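You operate a simulated robot arm through the tools that you are given. There is no shell and no other tool. Be economical: measure what you need, move in short steps, check, and stop when the job is done.

The job below is to be done with a simulated two-armed robot. You get a single attempt, and the scene is never put back.

JOB
Fetch the yellow tyre brush and set it on the shelf of the side stand. Take the teal box of clips and put it on the shelf of the grey tool trolley. Pick up the orange jack pad with one hand, pass it to the other hand and put it on the shelf of the grey tool trolley. Put the green jack pad on the top of the far bench. Put the blue jack pad on the top of the blue bench. Open the shims drawer, take the purple box of shims from there and put it in the yellow kit tray, then shut the drawer. Put the red brush on top of the shim carton. Put the wiping pad on the top of the wooden bench away on the air bench top. Pull the clips drawer open. Do these in any order. Set down upright: yellow tyre brush, teal box of clips, orange jack pad, green jack pad, blue jack pad, purple box of shims.

The check looks at the end state, three seconds after you hand in, the way a careful person would. Anything else that was tipped, shoved, dropped, spilled or broken makes it a failure.

ROBOT AND FRAMES
Two 6-joint arms with fingered hands on one trunk, on a base that drives. Base frame: it is fixed to the floor where the robot stands at the start and does not move with it; the origin is under the middle of the robot, x ahead of it, y to its left, z up. Readings come in mm, degrees, newtons and seconds.
The left shoulder is at the start at [50, 170, 1060], the right one opposite. With the tool pointing down near the work surface each hand reaches from about 500 to 780 mm from the robot's upright axis, wherever it stands, measured 20 degrees to its own side. Places, roughly: air bench top [-11800, -5900, 800]; blue jack pad [-4500, 3500, 750]; clips drawer [-9100, 2500, 1000]; green jack pad [-4250, 3500, 750]; orange jack pad [-4250, 3500, 750]; purple box of shims [-9000, 2750, 1000]; red brush (4x3x15 cm) [-9500, 1200, 900]; shelf of the grey tool trolley [-4200, 3300, 400]; shelf of the side stand [-2400, -3100, 400]; shim carton [-11000, -3500, 1500]; shims drawer [-9000, 2700, 1000]; teal box of clips [-4000, 3500, 750]; top of the blue bench [-8400, 4700, 900]; top of the far bench [-7900, 6300, 900]; wiping pad (8x6x5 cm) [-9400, 1600, 900]; yellow kit tray (19x20 cm) [-8900, 3160, 960]; yellow tyre brush (11x6x7 cm) [700, 0, 800]. Payload 3.5 kg a hand.
The tool frame of a hand sits at the grasp point between the pads (the TCP): z along the fingers, y along the line on which they close. The tips reach 26 mm beyond it. The gripper opens to 132 mm. The gripper's body begins 73 mm behind the TCP. The gripper is a hand of 3 fingers: y runs from the thumb to the fingers, the wrist lies at [0, 0, -234] in the tool frame, and closing takes about 1.5 s.
Orientation is told as [roll, pitch, yaw] about the base's x, y, z axes, in that order, counted from this pose: with the fingers straight down and closing along the base's y, the tool's x points along the base's -x, its y along +y and its z along -z.

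CONTROLS
- The arms move only by the tool apply_moves. It takes "left_rows", "right_rows" or both (then of equal length, played together; a hand with none holds still); each is one flat list of numbers, 6 for each row, row after row: the shift along the tool's x, y, z in units of 200 mm (1.0 is 200 mm), then the turn, a rotation vector about the tool's x, y, z in units of 60 degrees (1.0 is 60 degrees). In form: [tx, ty, tz, wx, wy, wz, tx, ty, tz, wx, wy, wz, ...]. A call has 1 to 20 rows; each row is the pose to reach, as a shift and turn from the pose commanded when the call began, along the tool's axes at that moment. "left_fingers" and "right_fingers" are, for a hand that has rows, the closure in counts, from 0 (fully open) to 255 (shut), set as the call begins (left out, the last holds). A call with a number of a shift or a turn outside -1 to 1 is refused whole. A row lasts 0.2 s, in which the tool goes at most 50 mm and 8.6 degrees; a call with a longer step from one row to the next is refused whole, and so is a gripper value outside its range. A pose out of reach is approached as far as the arm can. The call stops where the force on the tool passes 40 N (or 10 N more than at its start, if that is more) or the arm is blocked; 0.2 s more then pass. The fingers move at their own pace (about 108 mm/s each) and stop on an object; they squeeze with about 21 N. The grip force told is the motor's: it shows also when the fingers shut on nothing. Time passes only in rows, and 0.2 s behind the last, so rows that repeat a pose let the fingers close. It gives the time, the measured TCP pose, the force on the tool (base axes), the opening and the grip force at its end, in the units of the frame above (readings bear some noise), with the torque about the TCP (base axes, N m) and any sound that the robot's microphone picked up, and new pictures: "show" is both (left out), scene, wrist or none (wrist: the cameras of the hands that moved).
- Cameras (640 x 400 px; columns grow to the right, rows downward): "scene" is now at [31.7, 25.2, 1650.1]; the picture's right is [0.09, -1.00, 0.00], its down [-0.72, -0.06, -0.69] and it looks along [0.68, 0.06, -0.73] (base axes); focal length 279 px, centre (320, 200). "left" rides on the left gripper at [-62, 3, -92] in its tool frame; the picture's right is [-0.05, -1.00, 0.00], its down [0.83, -0.04, -0.56] and it looks along [0.55, -0.03, 0.83] (tool axes); focal length 230 px, centre (320, 200). "right" rides on the right gripper at [62, 3, -92] in its tool frame; the picture's right is [-0.05, 1.00, 0.00], its down [-0.83, -0.04, -0.56] and it looks along [-0.55, -0.03, 0.83] (tool axes); focal length 230 px, centre (320, 200). There is no depth. A picture from a camera that has moved, and an enlarged one, comes with that camera's place and axes in the base frame and with its lens. The place of the scene camera against the robot may be out by one fixed shift of up to 25 mm in any direction.
- slide_trunk(by): slides the trunk up (or, below 0, down) by that many mm; the arms and the scene camera ride with it, the base frame stays. It gives what a move gives, with no picture.
- steer(legs): drives the robot by 1 to 6 legs, each [ahead, left, turn to the left] in mm, mm and degrees, along the robot's own axes; the way and the turn of a leg run together, so that a leg with both is an arc; at most 1500 mm and 180 degrees a leg. The arms and the cameras ride along, it lands a little off, and it stops where it bumps. It gives what a move gives, and a new picture of the scene camera.
- curl_fingers(finger1, finger2, thumb_bend, hand): sets how far each is bent, from 0 (flat) to 100 (curled in); at 30 the hand is open as for a grip, at 70 the pads meet at the TCP. One left out holds its place. A second passes; each finger stops where it meets its share of the squeeze, and holds until it gets a number again. A gripper value or a shape takes the hand back. It gives what a move gives, with no picture; readings hold the bend of each and the force on the fingers (four entries, about 0 where the hand has none), thumb and palm.
- set_grasp(shape, hand): the hand has 3 fingers and takes this shape, open, in about a second: jaw (thumb against the fingers, like two jaws); tri (thumb and two fingers); tip (a fingertip pinch); poke (one finger out to press); point (the index stretched); flat (the hand flat); cup (the hand cupped); fist (a fist). The gripper value then closes the fingers along that shape, each until it touches; the sizes above hold for jaw. It gives what a move gives, with no picture.
- aim_head(pan, tilt): turns the head with the scene camera to pan (to the left, within 86 degrees either way) and tilt (down, from -29 to 69), counted from straight ahead of the robot. It gives what a move gives, and a new picture of the scene camera.
- close_up(camera, box): a new picture of the part [left, top, right, bottom] of that camera's present view, enlarged. No time passes.
- job_done(): hands the job in; it is judged then, once.

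Work in short steps. Places have to be worked out from the pictures, the camera data and where the tool is seen: move nearer, look again, correct. Check each grasp and each placing, and mend what went wrong. You have 525 turns and 360 pictures in all, those below and enlarged ones among them. Open the grippers and draw the arms clear of the work before you hand the job in, unless the task says otherwise; then end with one line.

The tools are called after "Emit:" as a command line: name --argument value ..., lists and objects as JSON in quotes. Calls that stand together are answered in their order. apply_moves: Moves the arms, as the interface text tells. Its arguments: {"type":"object","properties":{"left_rows":{"type":"array","items":{"type":"number"}},"left_fingers":{"type":"number"},"right_rows":{"type":"array","items":{"type":"number"}},"right_fingers":{"type":"number"},"show":{"type":"string","enum":["both","scene","wrist","none"]}},"required":[]} The other tools are called the same way: slide_trunk (by) slides the trunk up or down; set_grasp (shape, hand) gives the hand a shape; curl_fingers (finger1, finger2, thumb_bend, hand) moves the fingers one by one; steer (legs) drives the base; aim_head (pan, tilt) turns the head that bears the scene camera; close_up (camera, box) takes an enlarged picture of a part of a camera's view; job_done () hands the job in.

At the start:

```text
time_s: 0.0
left_eef_pos: [627.3, 234.9, 1095.8]
left_orientation: [0.1, 0.0, 0.0]
left_contact_force: [0.0, -0.2, 0.3]
left_moment: [-0.02, -0.03, -0.02]
left_width: 131.9
left_gripper_force: 0.0
left_shape: jaw
left_bend: [30.0, 30.0, 30.0]
left_finger forces: [0.1, 0.0, 0.0, 0.0, 0.0, 0.0]
right_eef_pos: [595.5, -204.6, 1082.5]
right_orientation: [0.0, 0.0, 0.0]
right_contact_force: [-0.2, -0.1, 0.4]
right_moment: [0.02, -0.02, 0.0]
right_width: 131.8
right_gripper_force: 0.1
right_shape: jaw
right_bend: [30.0, 30.0, 30.0]
right_finger forces: [0.0, 0.0, 0.0, 0.0, 0.0, 0.0]
trunk travel left (down, up): [-675.0, 35.0]
robot x, y, heading: [-1.5, 2.1, -0.1]
head pan, tilt: [5.1, 46.6]
```

scene: 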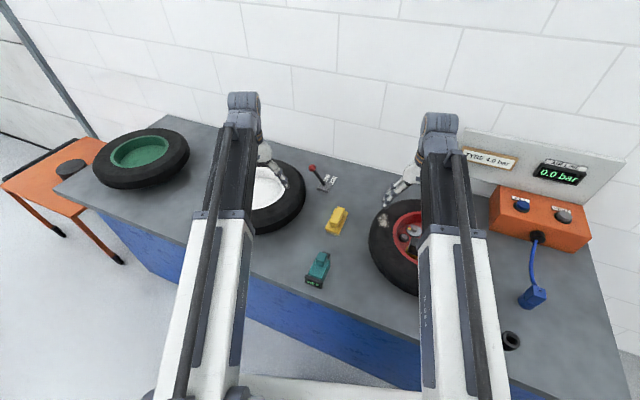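
right: 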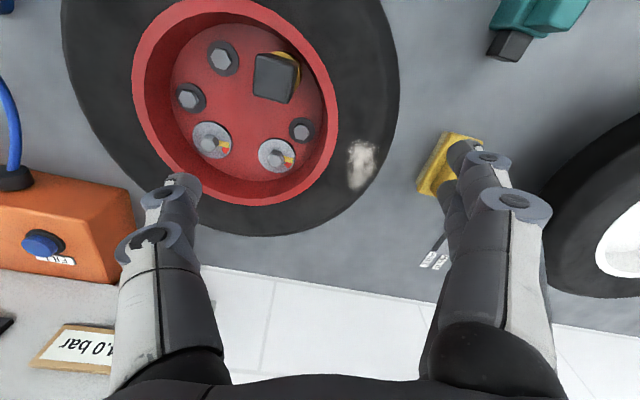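
left: 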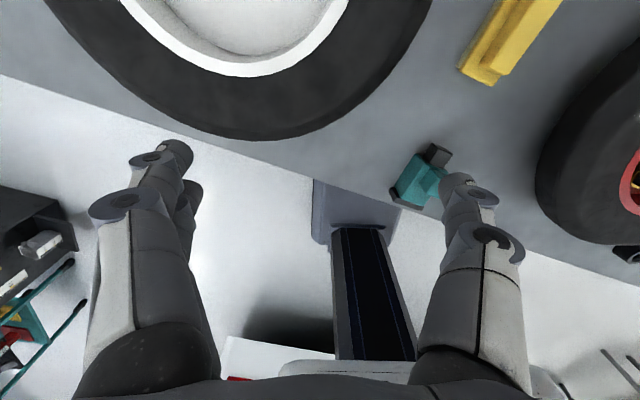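

I'll look closer at the yellow brush on the bench before the first grasp.

Emit:
close_up --camera "scene" --box '[260, 150, 420, 300]'

Emit:
close_up --camera "left" --box '[380, 0, 640, 220]'

```text
2.67 times, centred on (340, 225) of scene
camera zoom: at [31.7, 25.2, 1650.1], right [0.09, -1.0, 0.0], down [-0.72, -0.06, -0.69], along [0.68, 0.06, -0.73], focal length 743 px, centre (267, 133)
```

zoom: 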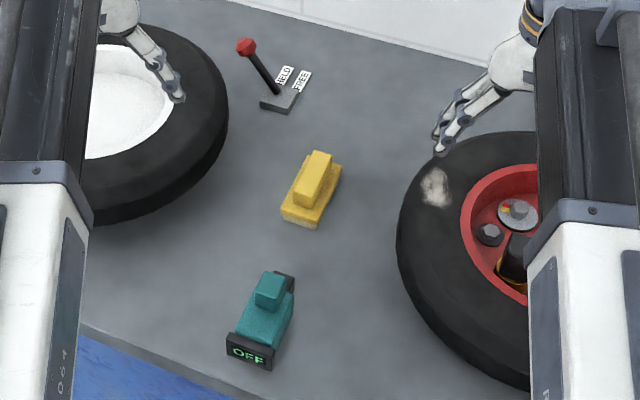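

```text
1.82 times, centred on (510, 110) of left
camera zoom: at [687.7, 240.0, 1188.3], right [0.05, -1.0, 0.0], down [-0.83, -0.04, 0.56], along [-0.55, -0.03, -0.83], focal length 418 px, centre (-26, 364)
```

zoom: 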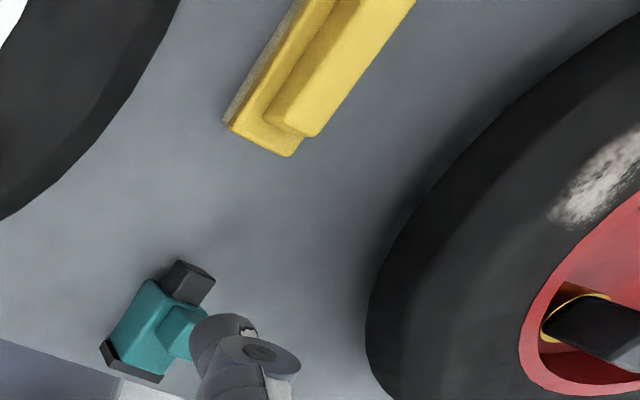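

The brush lies near (705, 15), with its long axis about 15° clockwise of base x. I bring the left hand over and behind it, yawed to match.

Emit:
apply_moves --left_rows '[0.04, -0.2, 0.05, 0, 0, 0.06, 0.08, -0.4, 0.1, 0, 0, 0.12, 0.12, -0.6, 0.15, 0, 0, 0.18, 0.15, -0.8, 0.2, 0, 0, 0.25, 0.15, -0.9, 0.2, 0, 0, 0.25]' --show "wrist"

```text
time_s: 1.2
left_eef_pos: [596.6, 54.5, 1055.5]
left_orientation: [0.0, -0.1, -15.0]
left_contact_force: [-0.7, -0.3, 0.2]
left_moment: [0.01, 0.01, 0.0]
left_width: 131.8
left_gripper_force: 0.0
left_shape: jaw
left_bend: [30.0, 30.0, 30.0]
left_finger forces: [0.1, 0.0, 0.0, 0.0, 0.0, 0.1]
right_eef_pos: [595.1, -204.0, 1082.7]
right_orientation: [0.0, 0.0, 0.1]
right_contact_force: [0.9, 1.0, 0.1]
right_moment: [0.0, 0.02, -0.01]
right_width: 132.1
right_gripper_force: 0.0
right_shape: jaw
right_bend: [30.0, 30.0, 30.0]
right_finger forces: [0.0, 0.0, 0.1, 0.0, 0.0, 0.0]
trunk travel left (down, up): [-675.0, 35.0]
robot x, y, heading: [-2.2, -1.1, 0.0]
head pan, tilt: [5.1, 46.6]
camera left: at [656.3, 43.4, 1147.8], right [-0.21, -0.98, 0.0], down [-0.81, 0.17, 0.56], along [-0.54, 0.12, -0.83], focal length 230 px, centre (320, 200)
```

left: 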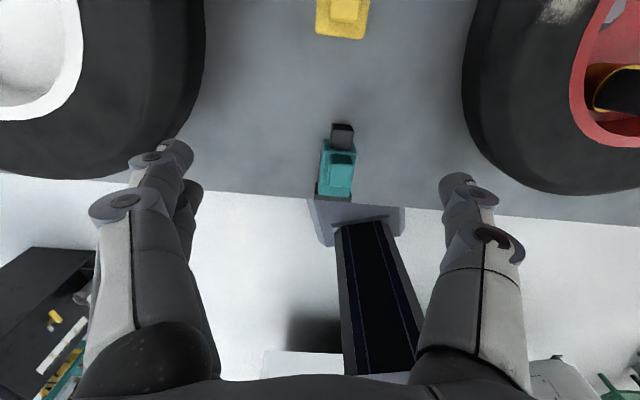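

The brush is aligned with the yawed hand; its centre is about (712, 6). I pitch the hand forward 50° and lower it to a pre-grasp position.

Emit:
apply_moves --left_rows '[-0.02, -0.01, 0, 0, -0.139, 0, -0.05, -0.03, 0.05, 0, -0.278, 0, -0.08, -0.04, 0.12, 0, -0.417, 0, -0.1, -0.06, 0.24, 0, -0.556, 0, -0.13, -0.07, 0.36, 0, -0.695, 0, -0.155, -0.082, 0.475, 0, -0.833, 0]'

```text
time_s: 2.6
left_eef_pos: [629.6, 30.8, 959.0]
left_orientation: [0.0, -50.0, -15.0]
left_contact_force: [0.5, 0.2, 0.8]
left_moment: [0.01, 0.0, 0.0]
left_width: 131.8
left_gripper_force: 0.1
left_shape: jaw
left_bend: [30.0, 30.0, 30.0]
left_finger forces: [0.1, 0.0, 0.1, 0.1, 0.1, 0.1]
left hand out of reach, approached as far as the arm can: row 6
right_eef_pos: [595.7, -205.3, 1081.9]
right_orientation: [0.0, 0.0, 0.0]
right_contact_force: [0.3, 0.7, 0.6]
right_moment: [0.01, 0.0, -0.01]
right_width: 132.1
right_gripper_force: 0.1
right_shape: jaw
right_bend: [30.0, 30.0, 30.0]
right_finger forces: [0.0, 0.0, 0.0, 0.1, 0.0, 0.0]
trunk travel left (down, up): [-675.0, 35.0]
robot x, y, heading: [-4.5, -2.0, -0.1]
head pan, tilt: [5.1, 46.6]
camera scene: at [31.9, 25.2, 1650.2], right [0.09, -1.0, 0.0], down [-0.72, -0.06, -0.69], along [0.68, 0.06, -0.73], focal length 279 px, centre (320, 200)
camera left: at [598.6, 42.8, 1065.4], right [-0.23, -0.97, 0.04], down [-0.94, 0.21, -0.28], along [0.26, -0.1, -0.96], focal length 230 px, centre (320, 200)
```

scene: 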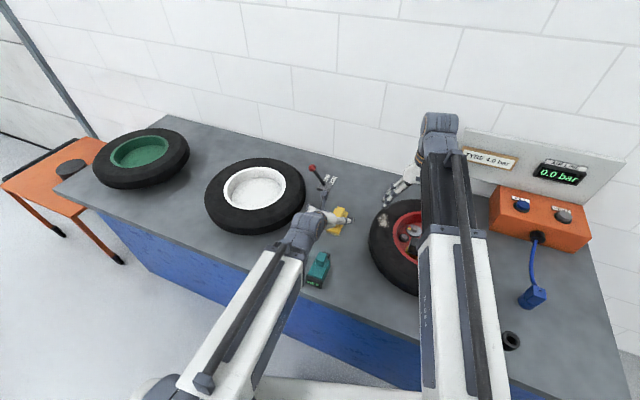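
left: 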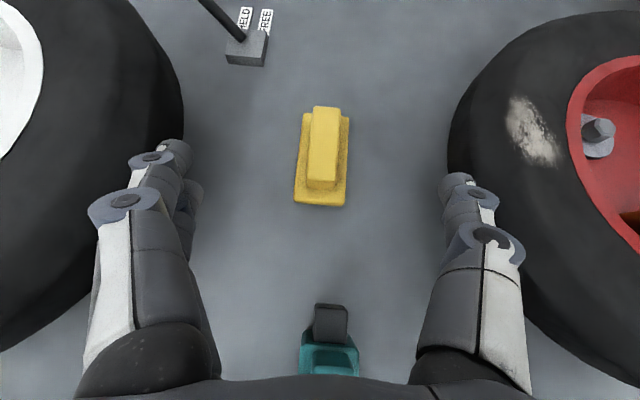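

The handle top is near (705, 7, 868). I slide along the approach so the fingers straddle the handle.

Emit:
apply_moves --left_rows '[0.03, 0, 0.17, 0, 0, 0, 0.06, 0, 0.34, 0, 0, 0, 0.09, -0.005, 0.51, 0, 0, 0, 0.117, -0.008, 0.662, 0, 0, 0]' --show "wrist"

```text
time_s: 3.6
left_eef_pos: [709.5, 7.9, 856.8]
left_orientation: [0.0, -49.9, -15.0]
left_contact_force: [0.8, 0.3, -0.3]
left_moment: [-0.02, 0.01, -0.04]
left_width: 131.8
left_gripper_force: 0.0
left_shape: jaw
left_bend: [30.0, 30.0, 30.0]
left_finger forces: [0.1, 0.0, 0.1, 0.0, 0.0, 0.0]
right_eef_pos: [596.3, -203.7, 1081.3]
right_orientation: [0.1, 0.1, 0.0]
right_contact_force: [0.0, -1.1, 0.3]
right_moment: [-0.02, 0.02, -0.01]
right_width: 132.0
right_gripper_force: 0.0
right_shape: jaw
right_bend: [30.0, 30.0, 30.0]
right_finger forces: [0.1, 0.1, 0.0, 0.0, 0.0, 0.0]
trunk travel left (down, up): [-675.0, 35.0]
robot x, y, heading: [2.8, -4.9, 0.0]
head pan, tilt: [5.1, 46.6]
camera left: at [680.2, 20.0, 963.2], right [-0.23, -0.97, 0.04], down [-0.94, 0.21, -0.28], along [0.26, -0.1, -0.96], focal length 230 px, centre (320, 200)
```

left: 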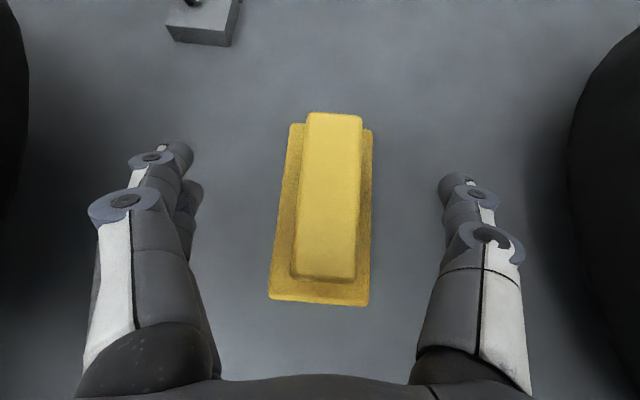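

The handle lies between the fingers, so I close.

Emit:
apply_moves --left_rows '[0, 0, 0, 0, 0, 0, 0, 0, 0, 0, 0, 0, 0, 0, 0, 0, 0, 0, 0, 0, 0, 0, 0, 0, 0, 0, 0, 0, 0, 0, 0, 0, 0, 0, 0, 0, 0, 0, 0, 0, 0, 0]' --left_fingers 255 --show "wrist"

```text
time_s: 5.2
left_eef_pos: [710.0, 8.4, 858.4]
left_orientation: [0.0, -50.2, -15.1]
left_contact_force: [1.2, 0.3, 6.0]
left_moment: [0.21, -0.12, 0.0]
left_width: 29.2
left_gripper_force: 20.4
left_shape: jaw
left_bend: [72.0, 74.0, 70.0]
left_finger forces: [10.5, 13.0, 0.0, 0.0, 18.5, 0.1]
right_eef_pos: [596.1, -204.5, 1083.1]
right_orientation: [0.0, 0.0, 0.1]
right_contact_force: [0.0, -0.1, -0.2]
right_moment: [0.0, 0.02, 0.0]
right_width: 132.0
right_gripper_force: 0.1
right_shape: jaw
right_bend: [30.0, 30.0, 30.0]
right_finger forces: [0.0, 0.1, 0.0, 0.0, 0.0, 0.0]
trunk travel left (down, up): [-675.0, 35.0]
robot x, y, heading: [-1.0, -0.4, -0.0]
head pan, tilt: [5.1, 46.6]
camera left: at [679.5, 20.1, 964.4], right [-0.23, -0.97, 0.04], down [-0.94, 0.21, -0.28], along [0.26, -0.1, -0.96], focal length 230 px, centre (320, 200)
```

left: 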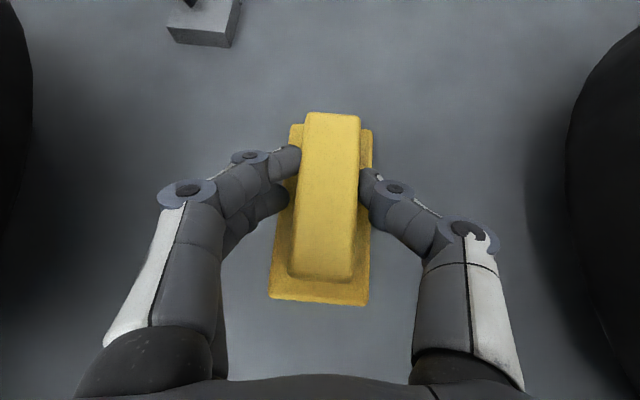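

It is gripped at 29 mm. I lift straight up about 150 mm.

Emit:
apply_moves --left_rows '[-0.15, 0, -0.125, 0, 0, 0, -0.3, 0, -0.25, 0, 0, 0, -0.45, 0, -0.375, 0, 0, 0, -0.6, 0, -0.5, 0, 0, 0]' --show "wrist"

Emit:
steer --legs '[[-700, 0, 0]]'

```text
time_s: 6.2
left_eef_pos: [709.6, 5.1, 1014.7]
left_orientation: [0.0, -50.0, -15.1]
left_contact_force: [-0.2, -1.1, -1.4]
left_moment: [0.0, -0.02, -0.02]
left_width: 28.9
left_gripper_force: 21.1
left_shape: jaw
left_bend: [72.0, 74.0, 70.0]
left_finger forces: [11.1, 9.8, 0.0, 0.0, 18.8, 0.0]
right_eef_pos: [595.4, -203.3, 1081.9]
right_orientation: [-0.1, -0.1, -0.1]
right_contact_force: [-0.1, 0.0, -0.6]
right_moment: [0.0, -0.02, 0.0]
right_width: 132.0
right_gripper_force: 0.0
right_shape: jaw
right_bend: [30.0, 30.0, 30.0]
right_finger forces: [0.1, 0.0, 0.0, 0.0, 0.1, 0.0]
trunk travel left (down, up): [-675.0, 35.0]
robot x, y, heading: [-0.6, 4.0, -0.1]
head pan, tilt: [5.1, 46.6]
camera left: at [679.8, 18.2, 1120.9], right [-0.23, -0.97, 0.04], down [-0.94, 0.21, -0.28], along [0.26, -0.1, -0.96], focal length 230 px, centre (320, 200)
```

left: 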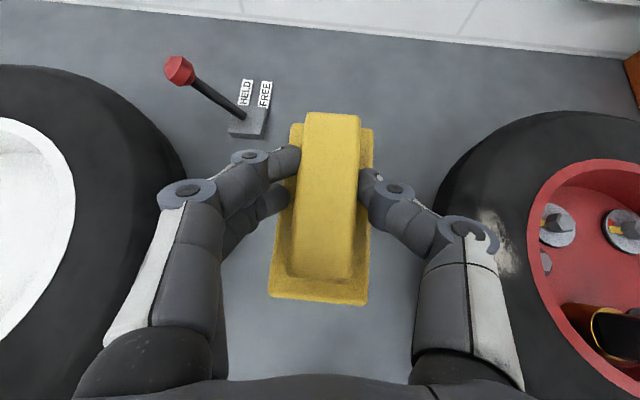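

```text
time_s: 10.0
left_eef_pos: [9.5, 2.6, 1014.6]
left_orientation: [-0.1, -50.0, -15.5]
left_contact_force: [-0.1, -0.8, -1.3]
left_moment: [0.03, 0.01, 0.01]
left_width: 28.5
left_gripper_force: 20.9
left_shape: jaw
left_bend: [72.0, 74.0, 70.0]
left_finger forces: [11.0, 9.8, 0.0, 0.0, 18.7, 0.0]
right_eef_pos: [-106.3, -207.0, 1083.1]
right_orientation: [0.1, 0.0, -0.5]
right_contact_force: [0.5, 0.6, 0.2]
right_moment: [0.01, -0.05, -0.01]
right_width: 132.2
right_gripper_force: 0.0
right_shape: jaw
right_bend: [30.0, 30.0, 30.0]
right_finger forces: [0.0, 0.0, 0.0, 0.0, 0.1, 0.1]
trunk travel left (down, up): [-675.0, 35.0]
robot x, y, heading: [-699.7, 1.4, -0.4]
head pan, tilt: [5.1, 46.6]
camera scene: at [-668.7, 28.0, 1650.1], right [0.08, -1.0, 0.0], down [-0.72, -0.06, -0.69], along [0.68, 0.05, -0.73], focal length 279 px, centre (320, 200)
```

scene: 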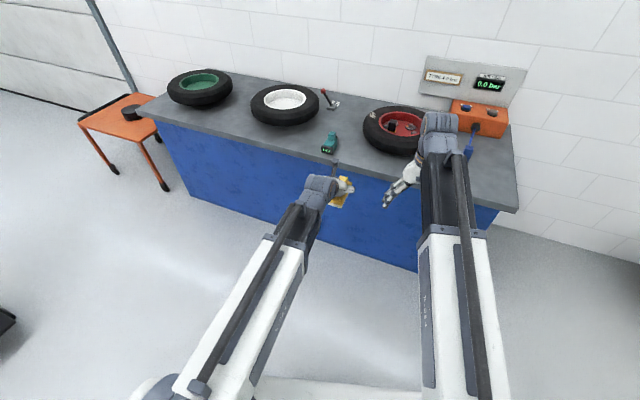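

Now I turn towards the side stand and raise the head to see it.

Emit:
steer --legs '[[0, 0, -118]]'

Emit:
aim_head --pan 0 --tilt 15

```text
time_s: 15.4
left_eef_pos: [-1049.3, -616.0, 1013.5]
left_orientation: [0.0, -50.0, -135.0]
left_contact_force: [-0.8, -1.3, -0.9]
left_moment: [0.02, 0.01, 0.02]
left_width: 28.4
left_gripper_force: 20.8
left_shape: jaw
left_bend: [72.0, 74.0, 70.0]
left_finger forces: [10.9, 8.8, 0.0, 0.1, 18.5, 0.0]
right_eef_pos: [-1174.7, -411.2, 1081.0]
right_orientation: [0.0, 0.0, -119.9]
right_contact_force: [0.9, 0.7, -0.5]
right_moment: [-0.02, 0.02, -0.02]
right_width: 131.6
right_gripper_force: 0.0
right_shape: jaw
right_bend: [30.0, 30.0, 30.0]
right_finger forces: [0.1, 0.0, 0.1, 0.1, 0.1, 0.0]
trunk travel left (down, up): [-675.0, 35.0]
robot x, y, heading: [-697.7, 4.8, -120.2]
head pan, tilt: [5.1, 46.6]
camera scene: at [-721.9, -16.8, 1650.1], right [-0.91, 0.42, 0.0], down [0.31, 0.66, -0.69], along [-0.29, -0.62, -0.73], focal length 279 px, centre (320, 200)
```

scene: 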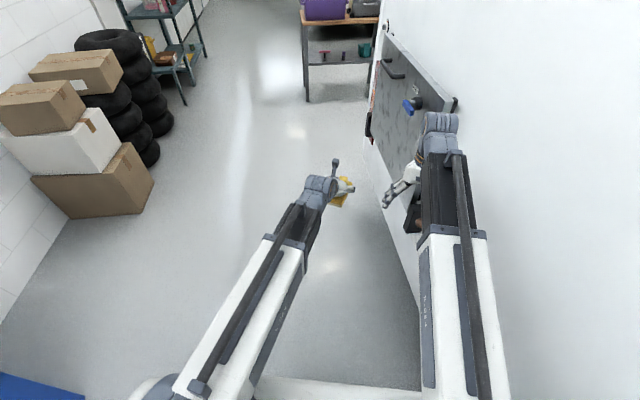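

```text
time_s: 16.4
left_eef_pos: [-1049.2, -615.1, 1013.8]
left_orientation: [0.0, -49.9, -135.0]
left_contact_force: [-0.1, 0.0, -1.3]
left_moment: [0.0, 0.0, -0.02]
left_width: 28.7
left_gripper_force: 20.7
left_shape: jaw
left_bend: [72.0, 74.0, 70.0]
left_finger forces: [10.9, 8.8, 0.1, 0.0, 18.5, 0.0]
right_eef_pos: [-1174.2, -411.4, 1082.7]
right_orientation: [0.0, 0.1, -119.9]
right_contact_force: [0.2, 0.5, -0.1]
right_moment: [0.02, 0.01, 0.0]
right_width: 131.8
right_gripper_force: 0.0
right_shape: jaw
right_bend: [30.0, 30.0, 30.0]
right_finger forces: [0.0, 0.0, 0.1, 0.0, 0.0, 0.1]
trunk travel left (down, up): [-675.0, 35.0]
robot x, y, heading: [-700.2, 4.2, -120.0]
head pan, tilt: [0.0, 15.0]
camera scene: at [-734.9, -25.3, 1699.2], right [-0.87, 0.5, 0.0], down [0.13, 0.23, -0.97], along [-0.48, -0.84, -0.26], focal length 279 px, centre (320, 200)
```

scene: 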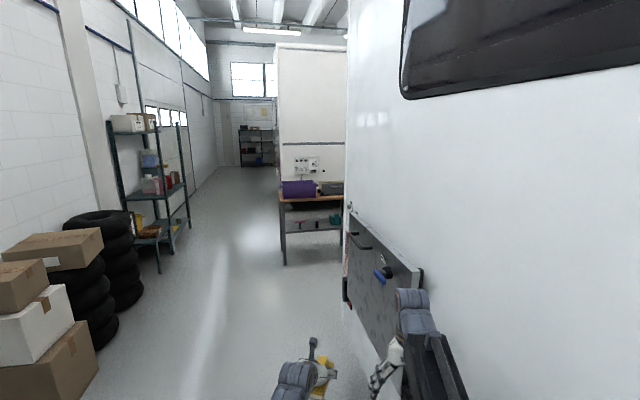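

The stand with a wooden top and a lower shelf is beyond the white van. I drive forward along the aisle, keeping left of the van.

Emit:
steer --legs '[[700, 200, 0], [900, 200, 20]]'

```text
time_s: 24.9
left_eef_pos: [-1090.3, -2333.6, 1014.5]
left_orientation: [0.0, -50.0, -114.3]
left_contact_force: [-0.9, -0.5, -1.4]
left_moment: [0.0, 0.01, 0.0]
left_width: 28.5
left_gripper_force: 20.6
left_shape: jaw
left_bend: [72.0, 74.0, 70.0]
left_finger forces: [11.0, 8.6, 0.1, 0.0, 18.6, 0.0]
right_eef_pos: [-1280.8, -2186.5, 1081.5]
right_orientation: [0.0, -0.1, -99.3]
right_contact_force: [0.6, -0.4, 0.2]
right_moment: [0.01, -0.02, 0.02]
right_width: 131.9
right_gripper_force: 0.0
right_shape: jaw
right_bend: [30.0, 30.0, 30.0]
right_finger forces: [0.0, 0.0, 0.1, 0.1, 0.0, 0.0]
trunk travel left (down, up): [-675.0, 35.0]
robot x, y, heading: [-982.0, -1626.7, -99.5]
head pan, tilt: [0.0, 15.0]
camera scene: at [-998.4, -1666.7, 1699.2], right [-0.99, 0.16, 0.0], down [0.04, 0.26, -0.97], along [-0.16, -0.95, -0.26], focal length 279 px, centre (320, 200)
```

scene: 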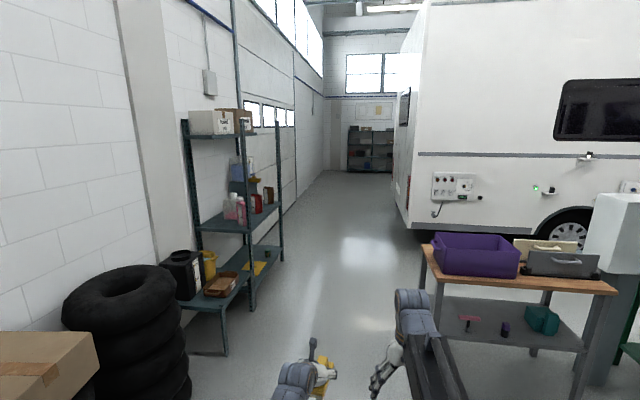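

I can see the stand: the front edge runs from about (-1909,-3028) to (-2770,-2730), and the shelf has three items right of its left end. I tuck the right arm back and up, then drive to a place in front of the left part of the stand.

Emit:
apply_moves --right_rows '[0.14, 0, -0.2, 0, 0, 0, 0.28, 0, -0.4, 0, 0, 0, 0.42, 0, -0.6, 0, 0, 0, 0.56, 0, -0.8, 0, 0, 0, 0.7, 0, -1, 0, 0, 0]' --show "none"

Emit:
steer --legs '[[500, 0, -8.5], [258, -698, 0]]'

Emit:
aim_head --pan 0 --tilt 35

```text
time_s: 26.1
left_eef_pos: [-1090.7, -2333.9, 1015.4]
left_orientation: [-0.1, -49.9, -114.4]
left_contact_force: [-0.3, -0.2, -1.7]
left_moment: [0.01, -0.02, -0.01]
left_width: 28.8
left_gripper_force: 20.9
left_shape: jaw
left_bend: [72.0, 74.0, 70.0]
left_finger forces: [11.0, 8.7, 0.1, 0.0, 18.6, 0.0]
right_eef_pos: [-1267.9, -2117.7, 1182.0]
right_orientation: [-0.1, -0.1, -99.3]
right_contact_force: [-0.5, -0.9, 0.1]
right_moment: [0.0, -0.01, -0.04]
right_width: 131.8
right_gripper_force: 0.2
right_shape: jaw
right_bend: [30.0, 30.0, 30.0]
right_finger forces: [0.1, 0.0, 0.0, 0.0, 0.0, 0.1]
right hand out of reach, approached as far as the arm can: row 3, 4, 5
trunk travel left (down, up): [-675.0, 35.0]
robot x, y, heading: [-978.7, -1629.3, -99.0]
head pan, tilt: [0.0, 15.0]
```

```text
time_s: 32.6
left_eef_pos: [-2036.0, -2835.8, 1014.0]
left_orientation: [0.0, -50.1, -121.9]
left_contact_force: [-0.3, 0.0, -0.8]
left_moment: [0.01, 0.0, -0.03]
left_width: 28.4
left_gripper_force: 21.7
left_shape: jaw
left_bend: [72.0, 74.0, 70.0]
left_finger forces: [11.0, 8.4, 0.0, 0.1, 18.6, 0.1]
right_eef_pos: [-2183.9, -2599.8, 1181.4]
right_orientation: [0.0, -0.1, -106.9]
right_contact_force: [-0.1, 0.7, 0.1]
right_moment: [-0.01, -0.01, -0.03]
right_width: 132.0
right_gripper_force: 0.1
right_shape: jaw
right_bend: [30.0, 30.0, 30.0]
right_finger forces: [0.0, 0.0, 0.1, 0.1, 0.0, 0.0]
trunk travel left (down, up): [-675.0, 35.0]
robot x, y, heading: [-1837.3, -2157.4, -107.2]
head pan, tilt: [0.0, 15.0]
camera scene: at [-1859.6, -2188.9, 1699.2], right [-0.96, 0.29, 0.0], down [0.08, 0.25, -0.97], along [-0.28, -0.92, -0.26], focal length 279 px, centre (320, 200)
```

scene: 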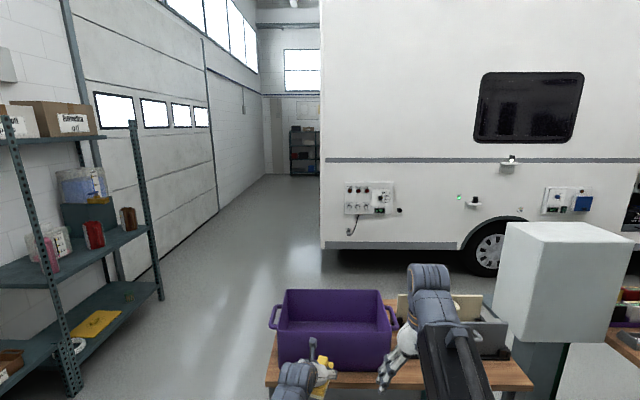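

```text
time_s: 33.4
left_eef_pos: [-2036.1, -2836.5, 1013.9]
left_orientation: [0.1, -50.0, -122.0]
left_contact_force: [0.3, -0.2, -1.4]
left_moment: [0.03, -0.01, 0.01]
left_width: 28.5
left_gripper_force: 20.5
left_shape: jaw
left_bend: [72.0, 74.0, 70.0]
left_finger forces: [11.0, 8.6, 0.1, 0.0, 18.5, 0.0]
right_eef_pos: [-2183.0, -2600.4, 1181.8]
right_orientation: [0.1, -0.1, -106.9]
right_contact_force: [-0.6, -0.6, 0.7]
right_moment: [-0.03, 0.02, -0.04]
right_width: 131.9
right_gripper_force: 0.1
right_shape: jaw
right_bend: [30.0, 30.0, 30.0]
right_finger forces: [0.0, 0.0, 0.1, 0.1, 0.0, 0.0]
trunk travel left (down, up): [-675.0, 35.0]
robot x, y, heading: [-1838.0, -2155.5, -107.0]
head pan, tilt: [0.0, 35.0]
camera scene: at [-1857.5, -2183.8, 1667.3], right [-0.96, 0.29, 0.0], down [0.17, 0.55, -0.82], along [-0.24, -0.78, -0.57], focal length 279 px, centre (320, 200)
```

scene: 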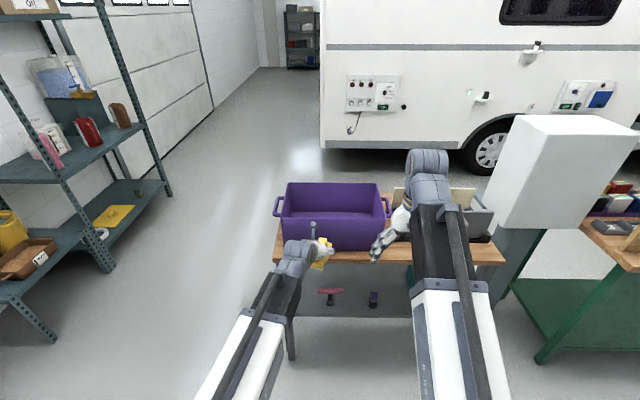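

I zoom in on the shelf to judge the free places.

Emit:
close_up --camera "scene" --box '[250, 230, 420, 370]'

```text
2.86 times, centred on (335, 300) of scene
camera zoom: at [-1857.5, -2183.8, 1667.3], right [-0.96, 0.29, 0.0], down [0.17, 0.55, -0.82], along [-0.24, -0.78, -0.57], focal length 796 px, centre (277, -86)
```

zoom: 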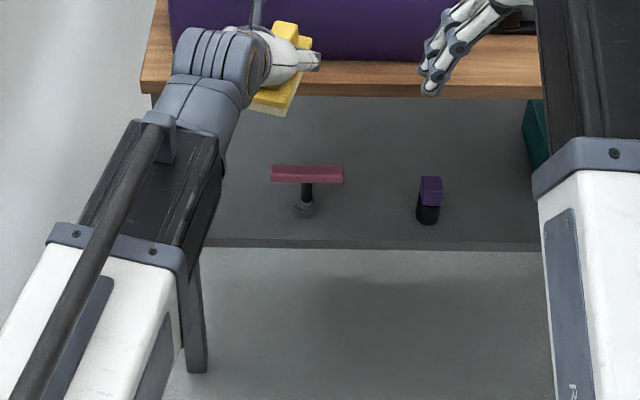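

The best free spot is right of the purple item, before the teal one. I swing the right hand outward for clearance first, and drive right while still well back.

Emit:
apply_moves --right_rows '[0.05, -0.2, 0, 0, 0, 0.1, 0.1, -0.4, 0, 0, 0, 0.2, 0.15, -0.6, 0, 0, 0, 0.3, 0.2, -0.8, 0, 0, 0, 0.4, 0.3, -1, 0, 0, 0, 0.5]' --show "none"

Emit:
steer --legs '[[0, -403, 0]]'

```text
time_s: 34.6
left_eef_pos: [-2036.5, -2836.0, 1015.2]
left_orientation: [0.0, -50.0, -121.8]
left_contact_force: [-0.3, 0.1, -1.2]
left_moment: [0.01, -0.02, 0.01]
left_width: 28.9
left_gripper_force: 20.7
left_shape: jaw
left_bend: [72.0, 74.0, 70.0]
left_finger forces: [11.0, 8.5, 0.1, 0.0, 18.6, 0.0]
right_eef_pos: [-2358.4, -2482.9, 1182.1]
right_orientation: [0.1, -0.2, -136.9]
right_contact_force: [-0.4, 0.3, -0.5]
right_moment: [0.03, 0.0, 0.01]
right_width: 131.9
right_gripper_force: 0.0
right_shape: jaw
right_bend: [30.0, 30.0, 30.0]
right_finger forces: [0.1, 0.0, 0.0, 0.1, 0.0, 0.0]
trunk travel left (down, up): [-675.0, 35.0]
robot x, y, heading: [-1837.1, -2155.5, -106.9]
head pan, tilt: [0.0, 35.0]
```

```text
time_s: 37.1
left_eef_pos: [-2414.1, -2721.8, 1013.7]
left_orientation: [0.2, -50.0, -122.0]
left_contact_force: [-0.4, 1.1, -0.7]
left_moment: [0.0, 0.0, -0.02]
left_width: 28.6
left_gripper_force: 20.8
left_shape: jaw
left_bend: [72.0, 74.0, 70.0]
left_finger forces: [10.9, 8.5, 0.1, 0.0, 18.6, 0.0]
right_eef_pos: [-2737.1, -2369.1, 1182.9]
right_orientation: [0.1, 0.0, -136.9]
right_contact_force: [0.2, -0.8, -0.1]
right_moment: [-0.01, 0.04, -0.01]
right_width: 131.8
right_gripper_force: 0.1
right_shape: jaw
right_bend: [30.0, 30.0, 30.0]
right_finger forces: [0.0, 0.1, 0.0, 0.1, 0.0, 0.0]
trunk travel left (down, up): [-675.0, 35.0]
robot x, y, heading: [-2213.5, -2037.6, -106.9]
head pan, tilt: [0.0, 35.0]
camera scene: at [-2236.9, -2068.7, 1667.2], right [-0.96, 0.29, 0.0], down [0.17, 0.55, -0.82], along [-0.24, -0.78, -0.57], focal length 279 px, centre (320, 200)
```

scene: 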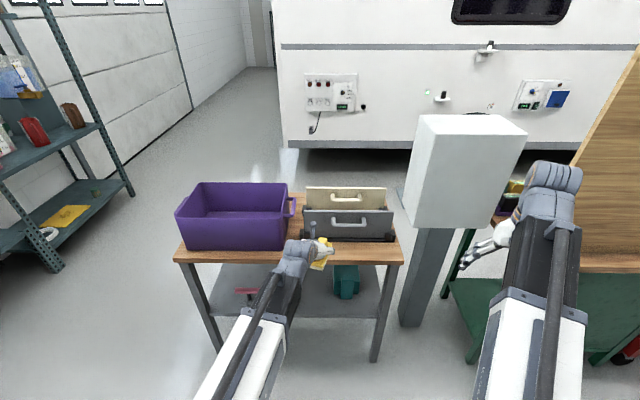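

I back off a little and lower the trunk so the brush goes to just above shelf level, in front of the stand.

Emit:
steer --legs '[[-80, 0, 0]]'

Emit:
slide_trunk --by -480

Emit:
aim_head --pan 0 --tilt 32

Emit:
close_up --camera "left" --box '[0, 0, 640, 400]'

```text
time_s: 38.1
left_eef_pos: [-2391.8, -2642.7, 1015.2]
left_orientation: [0.0, -50.0, -121.9]
left_contact_force: [0.7, 0.0, -1.3]
left_moment: [0.02, -0.01, 0.0]
left_width: 28.5
left_gripper_force: 21.1
left_shape: jaw
left_bend: [72.0, 74.0, 70.0]
left_finger forces: [11.0, 8.5, 0.1, 0.0, 18.6, 0.1]
right_eef_pos: [-2711.6, -2290.4, 1182.8]
right_orientation: [0.1, -0.2, -136.9]
right_contact_force: [0.8, 0.0, -0.5]
right_moment: [-0.02, 0.01, -0.04]
right_width: 132.0
right_gripper_force: 0.1
right_shape: jaw
right_bend: [30.0, 30.0, 30.0]
right_finger forces: [0.0, 0.0, 0.0, 0.0, 0.0, 0.0]
trunk travel left (down, up): [-675.0, 35.0]
robot x, y, heading: [-2188.8, -1963.5, -107.1]
head pan, tilt: [0.0, 35.0]
camera scene: at [-2211.9, -1989.6, 1667.3], right [-0.96, 0.29, 0.0], down [0.17, 0.55, -0.82], along [-0.24, -0.78, -0.57], focal length 279 px, centre (320, 200)
```

scene: 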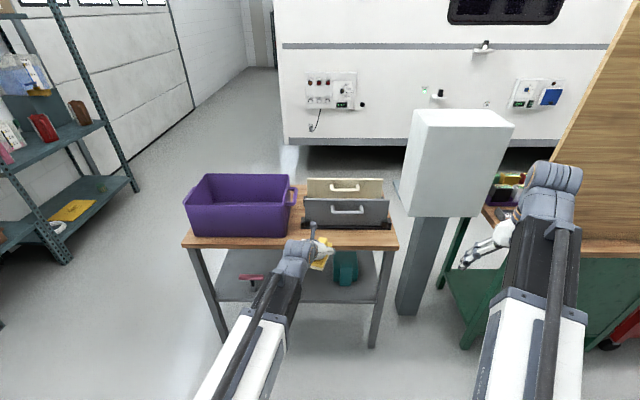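

```text
refused: -480 is not a number from -400 to 400
```

```text
time_s: 38.8
left_eef_pos: [-2391.5, -2644.2, 1013.8]
left_orientation: [-0.1, -50.0, -121.8]
left_contact_force: [-0.6, 0.4, -1.5]
left_moment: [-0.03, -0.02, 0.03]
left_width: 28.5
left_gripper_force: 21.6
left_shape: jaw
left_bend: [72.0, 74.0, 70.0]
left_finger forces: [10.9, 8.5, 0.0, 0.0, 18.6, 0.0]
right_eef_pos: [-2713.1, -2293.0, 1182.0]
right_orientation: [0.0, -0.3, -136.9]
right_contact_force: [0.6, -0.1, -0.1]
right_moment: [-0.02, -0.02, 0.0]
right_width: 131.9
right_gripper_force: 0.0
right_shape: jaw
right_bend: [30.0, 30.0, 30.0]
right_finger forces: [0.0, 0.0, 0.0, 0.1, 0.0, 0.1]
trunk travel left (down, up): [-675.0, 35.0]
robot x, y, heading: [-2190.9, -1961.9, -106.7]
head pan, tilt: [0.0, 32.0]
camera scene: at [-2212.9, -1992.9, 1671.9], right [-0.96, 0.29, 0.0], down [0.15, 0.51, -0.85], along [-0.25, -0.81, -0.53], focal length 279 px, centre (320, 200)
```

scene: 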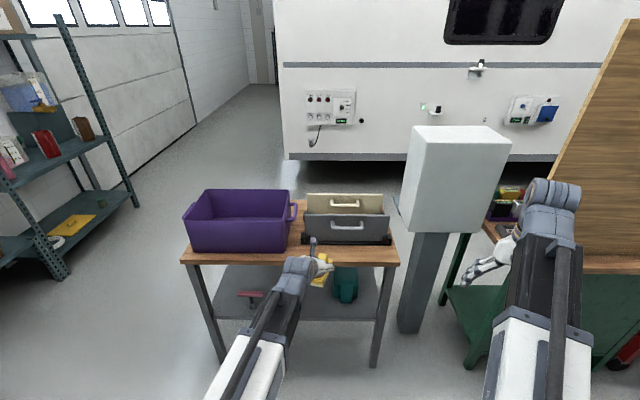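

```text
1.00 times, centred on (320, 200) of left
camera zoom: at [-2372.7, -2618.5, 1120.4], right [-0.87, 0.5, 0.04], down [0.47, 0.84, -0.28], along [-0.17, -0.22, -0.96], focal length 230 px, centre (320, 200)
```

zoom: 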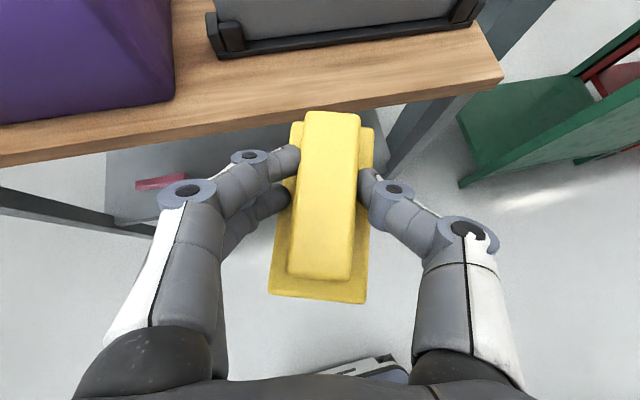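

The trunk limit is 400 per call, so I lower in two steps.

Emit:
slide_trunk --by -400

Emit:
slide_trunk --by -90

Emit:
aim_head --pan 0 --tilt 32

Emit:
close_up --camera "left" --box '[0, 0, 640, 400]'

```text
time_s: 42.6
left_eef_pos: [-2391.6, -2644.3, 613.7]
left_orientation: [0.2, -50.1, -122.0]
left_contact_force: [0.3, 0.0, -1.4]
left_moment: [-0.02, -0.02, 0.03]
left_width: 28.8
left_gripper_force: 21.2
left_shape: jaw
left_bend: [72.0, 74.0, 70.0]
left_finger forces: [10.9, 8.4, 0.1, 0.1, 18.6, 0.0]
right_eef_pos: [-2712.4, -2291.7, 781.8]
right_orientation: [0.0, -0.2, -136.9]
right_contact_force: [-0.4, 0.2, -0.1]
right_moment: [0.0, -0.04, 0.02]
right_width: 131.8
right_gripper_force: 0.1
right_shape: jaw
right_bend: [30.0, 30.0, 30.0]
right_finger forces: [0.0, 0.1, 0.1, 0.0, 0.0, 0.1]
trunk travel left (down, up): [-275.0, 435.0]
robot x, y, heading: [-2192.5, -1963.0, -106.8]
head pan, tilt: [0.0, 32.0]
```

```text
time_s: 43.9
left_eef_pos: [-2391.2, -2643.7, 523.9]
left_orientation: [0.0, -49.9, -121.9]
left_contact_force: [0.0, 0.7, -1.5]
left_moment: [0.0, 0.01, 0.0]
left_width: 28.4
left_gripper_force: 21.0
left_shape: jaw
left_bend: [72.0, 74.0, 70.0]
left_finger forces: [11.1, 8.6, 0.1, 0.1, 18.6, 0.0]
right_eef_pos: [-2712.5, -2291.8, 693.8]
right_orientation: [-0.1, -0.3, -136.9]
right_contact_force: [0.8, -0.6, -0.3]
right_moment: [0.01, -0.02, -0.01]
right_width: 131.9
right_gripper_force: 0.1
right_shape: jaw
right_bend: [30.0, 30.0, 30.0]
right_finger forces: [0.0, 0.1, 0.0, 0.1, 0.0, 0.1]
trunk travel left (down, up): [-185.0, 525.0]
robot x, y, heading: [-2190.6, -1959.9, -106.7]
head pan, tilt: [0.0, 32.0]
```

```text
time_s: 44.5
left_eef_pos: [-2390.4, -2644.3, 524.8]
left_orientation: [0.0, -50.1, -121.9]
left_contact_force: [0.6, 0.1, -1.1]
left_moment: [0.0, -0.01, -0.03]
left_width: 28.6
left_gripper_force: 21.1
left_shape: jaw
left_bend: [72.0, 74.0, 70.0]
left_finger forces: [10.9, 8.5, 0.0, 0.1, 18.7, 0.1]
right_eef_pos: [-2712.3, -2292.3, 692.5]
right_orientation: [0.0, -0.2, -136.9]
right_contact_force: [-0.2, -0.8, -0.2]
right_moment: [0.01, 0.0, 0.03]
right_width: 132.0
right_gripper_force: 0.0
right_shape: jaw
right_bend: [30.0, 30.0, 30.0]
right_finger forces: [0.0, 0.1, 0.0, 0.1, 0.0, 0.1]
trunk travel left (down, up): [-185.0, 525.0]
robot x, y, heading: [-2195.8, -1961.1, -107.1]
head pan, tilt: [0.0, 32.0]
camera scene: at [-2212.9, -1992.8, 1181.9], right [-0.96, 0.29, 0.0], down [0.15, 0.51, -0.85], along [-0.25, -0.81, -0.53], focal length 279 px, centre (320, 200)
```

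scene: 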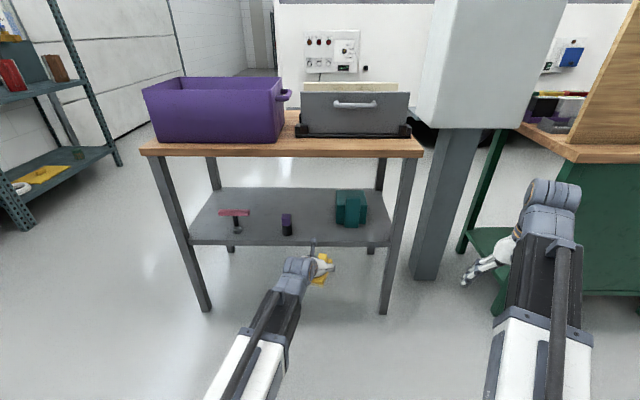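

```text
1.00 times, centred on (320, 200) of left
camera zoom: at [-2372.6, -2618.4, 630.5], right [-0.87, 0.5, 0.04], down [0.47, 0.84, -0.28], along [-0.17, -0.22, -0.96], focal length 230 px, centre (320, 200)
```

zoom: 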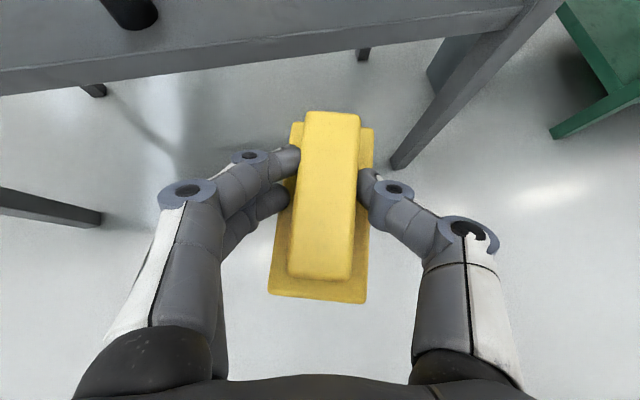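

The shelf seems to sit at about z 455–470, and the gap between the purple and teal items lines up with the brush. I raise the trunk a little, then drive in.

Emit:
slide_trunk --by 60

Emit:
steer --legs '[[245, 0, 0]]'

Emit:
close_up --camera "left" --box '[0, 0, 640, 400]'

```text
time_s: 45.5
left_eef_pos: [-2391.1, -2644.0, 584.3]
left_orientation: [0.1, -50.0, -121.9]
left_contact_force: [0.0, -1.0, -1.5]
left_moment: [0.0, -0.04, -0.02]
left_width: 28.7
left_gripper_force: 21.7
left_shape: jaw
left_bend: [72.0, 74.0, 70.0]
left_finger forces: [11.0, 8.5, 0.0, 0.0, 18.6, 0.0]
right_eef_pos: [-2713.4, -2291.8, 752.5]
right_orientation: [0.0, -0.3, -136.9]
right_contact_force: [-0.6, 0.6, -0.3]
right_moment: [0.02, -0.02, 0.02]
right_width: 131.6
right_gripper_force: 0.1
right_shape: jaw
right_bend: [30.0, 30.0, 30.0]
right_finger forces: [0.0, 0.0, 0.1, 0.0, 0.0, 0.0]
trunk travel left (down, up): [-245.0, 465.0]
robot x, y, heading: [-2190.9, -1962.7, -106.8]
head pan, tilt: [0.0, 32.0]
```

```text
time_s: 47.3
left_eef_pos: [-2460.1, -2881.6, 585.3]
left_orientation: [0.0, -50.0, -121.6]
left_contact_force: [-0.4, 0.2, -1.6]
left_moment: [-0.02, -0.02, 0.04]
left_width: 28.5
left_gripper_force: 20.7
left_shape: jaw
left_bend: [72.0, 74.0, 70.0]
left_finger forces: [11.0, 8.5, 0.0, 0.0, 18.6, 0.0]
right_eef_pos: [-2782.8, -2531.9, 752.3]
right_orientation: [0.1, -0.2, -136.7]
right_contact_force: [0.1, 0.2, -0.3]
right_moment: [-0.03, -0.02, 0.03]
right_width: 131.9
right_gripper_force: 0.0
right_shape: jaw
right_bend: [30.0, 30.0, 30.0]
right_finger forces: [0.0, 0.0, 0.0, 0.1, 0.1, 0.1]
trunk travel left (down, up): [-245.0, 465.0]
robot x, y, heading: [-2263.2, -2200.5, -106.7]
head pan, tilt: [0.0, 32.0]
camera scene: at [-2284.2, -2230.1, 1241.9], right [-0.96, 0.29, 0.0], down [0.15, 0.51, -0.85], along [-0.24, -0.81, -0.53], focal length 279 px, centre (320, 200)
```

scene: 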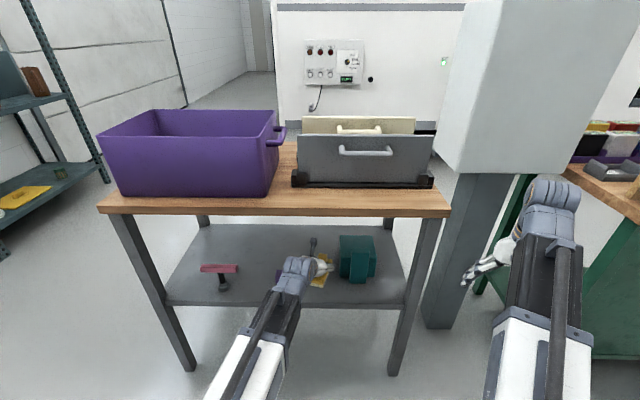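

```text
1.00 times, centred on (320, 200) of left
camera zoom: at [-2441.4, -2856.4, 690.6], right [-0.87, 0.5, 0.04], down [0.47, 0.84, -0.28], along [-0.17, -0.22, -0.96], focal length 230 px, centre (320, 200)
```

zoom: 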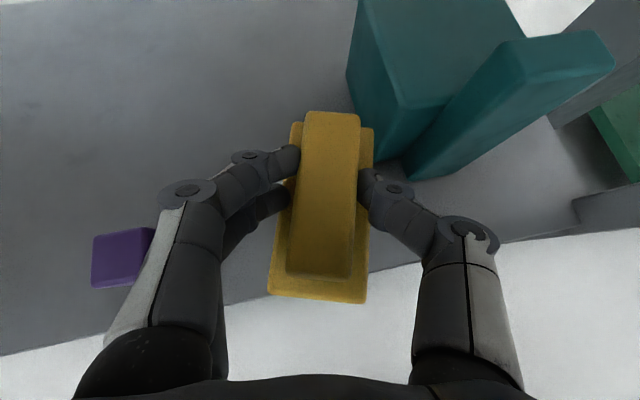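

The brush is over the shelf front, clear of both neighbours. I move 40 mm deeper and lower gently until it touches.

Emit:
apply_moves --left_rows '[-0.06, 0.025, 0.08, 0, 0, 0, -0.12, 0.05, 0.148, 0, 0, 0, -0.05, 0.05, 0.21, 0, 0, 0, 0.029, 0.05, 0.277, 0, 0, 0]' --show "wrist"

```text
time_s: 48.3
left_eef_pos: [-2471.8, -2920.8, 545.5]
left_orientation: [-0.1, -50.1, -121.7]
left_contact_force: [-0.5, 0.3, -0.7]
left_moment: [0.02, -0.03, -0.01]
left_width: 28.7
left_gripper_force: 20.9
left_shape: jaw
left_bend: [72.0, 74.0, 70.0]
left_finger forces: [11.0, 8.5, 0.0, 0.0, 18.6, 0.1]
right_eef_pos: [-2782.3, -2530.1, 751.8]
right_orientation: [0.0, -0.2, -136.8]
right_contact_force: [0.0, 0.1, -0.3]
right_moment: [-0.01, 0.02, 0.0]
right_width: 132.0
right_gripper_force: 0.1
right_shape: jaw
right_bend: [30.0, 30.0, 30.0]
right_finger forces: [0.0, 0.1, 0.0, 0.0, 0.0, 0.0]
trunk travel left (down, up): [-245.0, 465.0]
robot x, y, heading: [-2260.3, -2198.4, -106.7]
head pan, tilt: [0.0, 32.0]
camera left: at [-2453.2, -2894.3, 651.4], right [-0.87, 0.5, 0.04], down [0.47, 0.84, -0.28], along [-0.17, -0.22, -0.96], focal length 230 px, centre (320, 200)
```

left: 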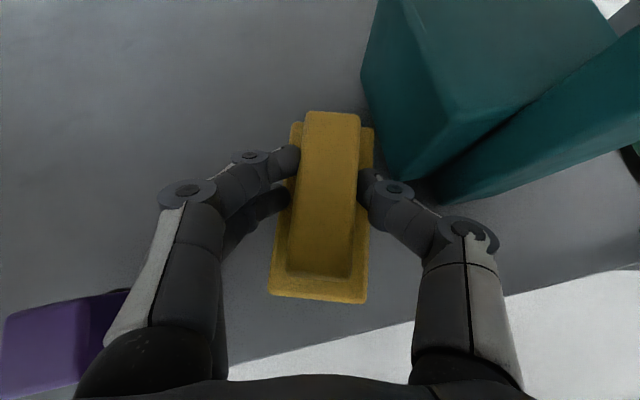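

Clear on both sides. I lower in 6 mm steps to contact.

Emit:
apply_moves --left_rows '[0.023, 0, 0.0193, 0, 0, 0, 0.046, 0, 0.0386, 0, 0, 0, 0.065, 0, 0.0547, 0, 0, 0, 0.08, 0, 0.0675, 0, 0, 0, 0.096, 0, 0.08, 0, 0, 0, 0.111, 0, 0.093, 0, 0, 0, 0.126, 0, 0.106, 0, 0, 0, 0.142, 0, 0.119, 0, 0, 0, 0.157, 0, 0.132, 0, 0, 0, 0.172, 0, 0.145, 0, 0, 0]' --show "wrist"

```text
time_s: 50.5
left_eef_pos: [-2472.6, -2923.5, 507.6]
left_orientation: [0.4, -51.1, -122.0]
left_contact_force: [0.2, 1.9, 17.8]
left_moment: [-0.3, -0.27, 0.01]
left_width: 29.8
left_gripper_force: 21.0
left_shape: jaw
left_bend: [72.0, 75.0, 71.0]
left_finger forces: [11.0, 24.5, 0.0, 0.0, 20.7, 0.0]
right_eef_pos: [-2783.1, -2530.5, 752.3]
right_orientation: [0.2, -0.3, -136.7]
right_contact_force: [-0.2, -1.2, 0.2]
right_moment: [-0.04, 0.0, -0.02]
right_width: 132.0
right_gripper_force: 0.0
right_shape: jaw
right_bend: [30.0, 30.0, 30.0]
right_finger forces: [0.0, 0.1, 0.1, 0.0, 0.0, 0.0]
trunk travel left (down, up): [-245.0, 465.0]
robot x, y, heading: [-2259.8, -2200.4, -106.7]
head pan, tilt: [0.0, 32.0]
stopped in row 10 (left hand): the force on the tool passed its limit (the readings are from after the stop); the commanded pose is now the measured one
camera left: at [-2453.8, -2895.1, 613.3], right [-0.87, 0.5, 0.04], down [0.47, 0.83, -0.3], along [-0.18, -0.24, -0.95], focal length 230 px, centre (320, 200)
```

left: 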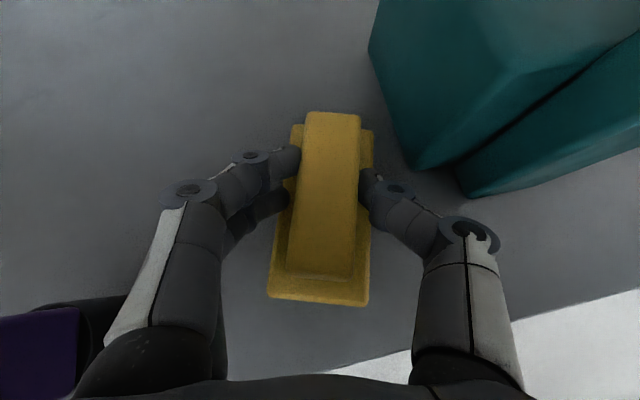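

Contact at TCP z 508, shelf about 450. I open partly and let it settle.

Emit:
apply_moves --left_rows '[0, 0, 0, 0, 0, 0, 0, 0, 0, 0, 0, 0, 0, 0, 0, 0, 0, 0, 0, 0, 0, 0, 0, 0]' --left_fingers 140 --show "wrist"

```text
time_s: 51.5
left_eef_pos: [-2472.7, -2922.3, 503.6]
left_orientation: [0.1, -50.6, -121.8]
left_contact_force: [1.2, -1.2, 3.3]
left_moment: [-0.06, -0.11, 0.02]
left_width: 60.2
left_gripper_force: 0.1
left_shape: jaw
left_bend: [73.0, 74.0, 70.0]
left_finger forces: [1.1, 4.0, 0.0, 0.0, 0.0, 0.0]
right_eef_pos: [-2782.8, -2531.1, 752.5]
right_orientation: [0.0, -0.2, -136.7]
right_contact_force: [-0.7, -0.2, -0.3]
right_moment: [0.0, 0.0, 0.0]
right_width: 132.0
right_gripper_force: 0.1
right_shape: jaw
right_bend: [30.0, 30.0, 30.0]
right_finger forces: [0.0, 0.0, 0.0, 0.0, 0.0, 0.1]
trunk travel left (down, up): [-245.0, 465.0]
robot x, y, heading: [-2261.3, -2201.3, -106.9]
head pan, tilt: [0.0, 32.0]
camera left: at [-2453.7, -2895.1, 609.2], right [-0.87, 0.5, 0.04], down [0.47, 0.84, -0.29], along [-0.18, -0.23, -0.96], focal length 230 px, centre (320, 200)
```

left: 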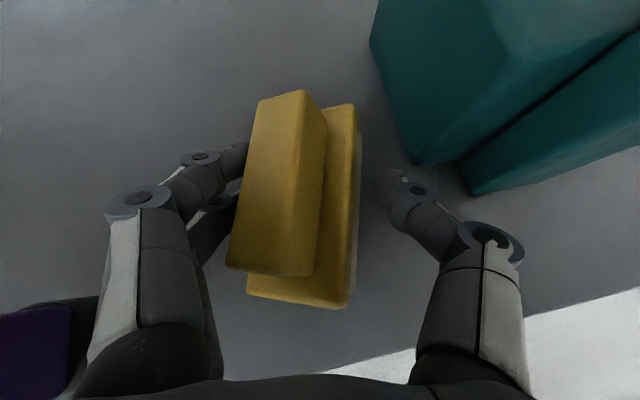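

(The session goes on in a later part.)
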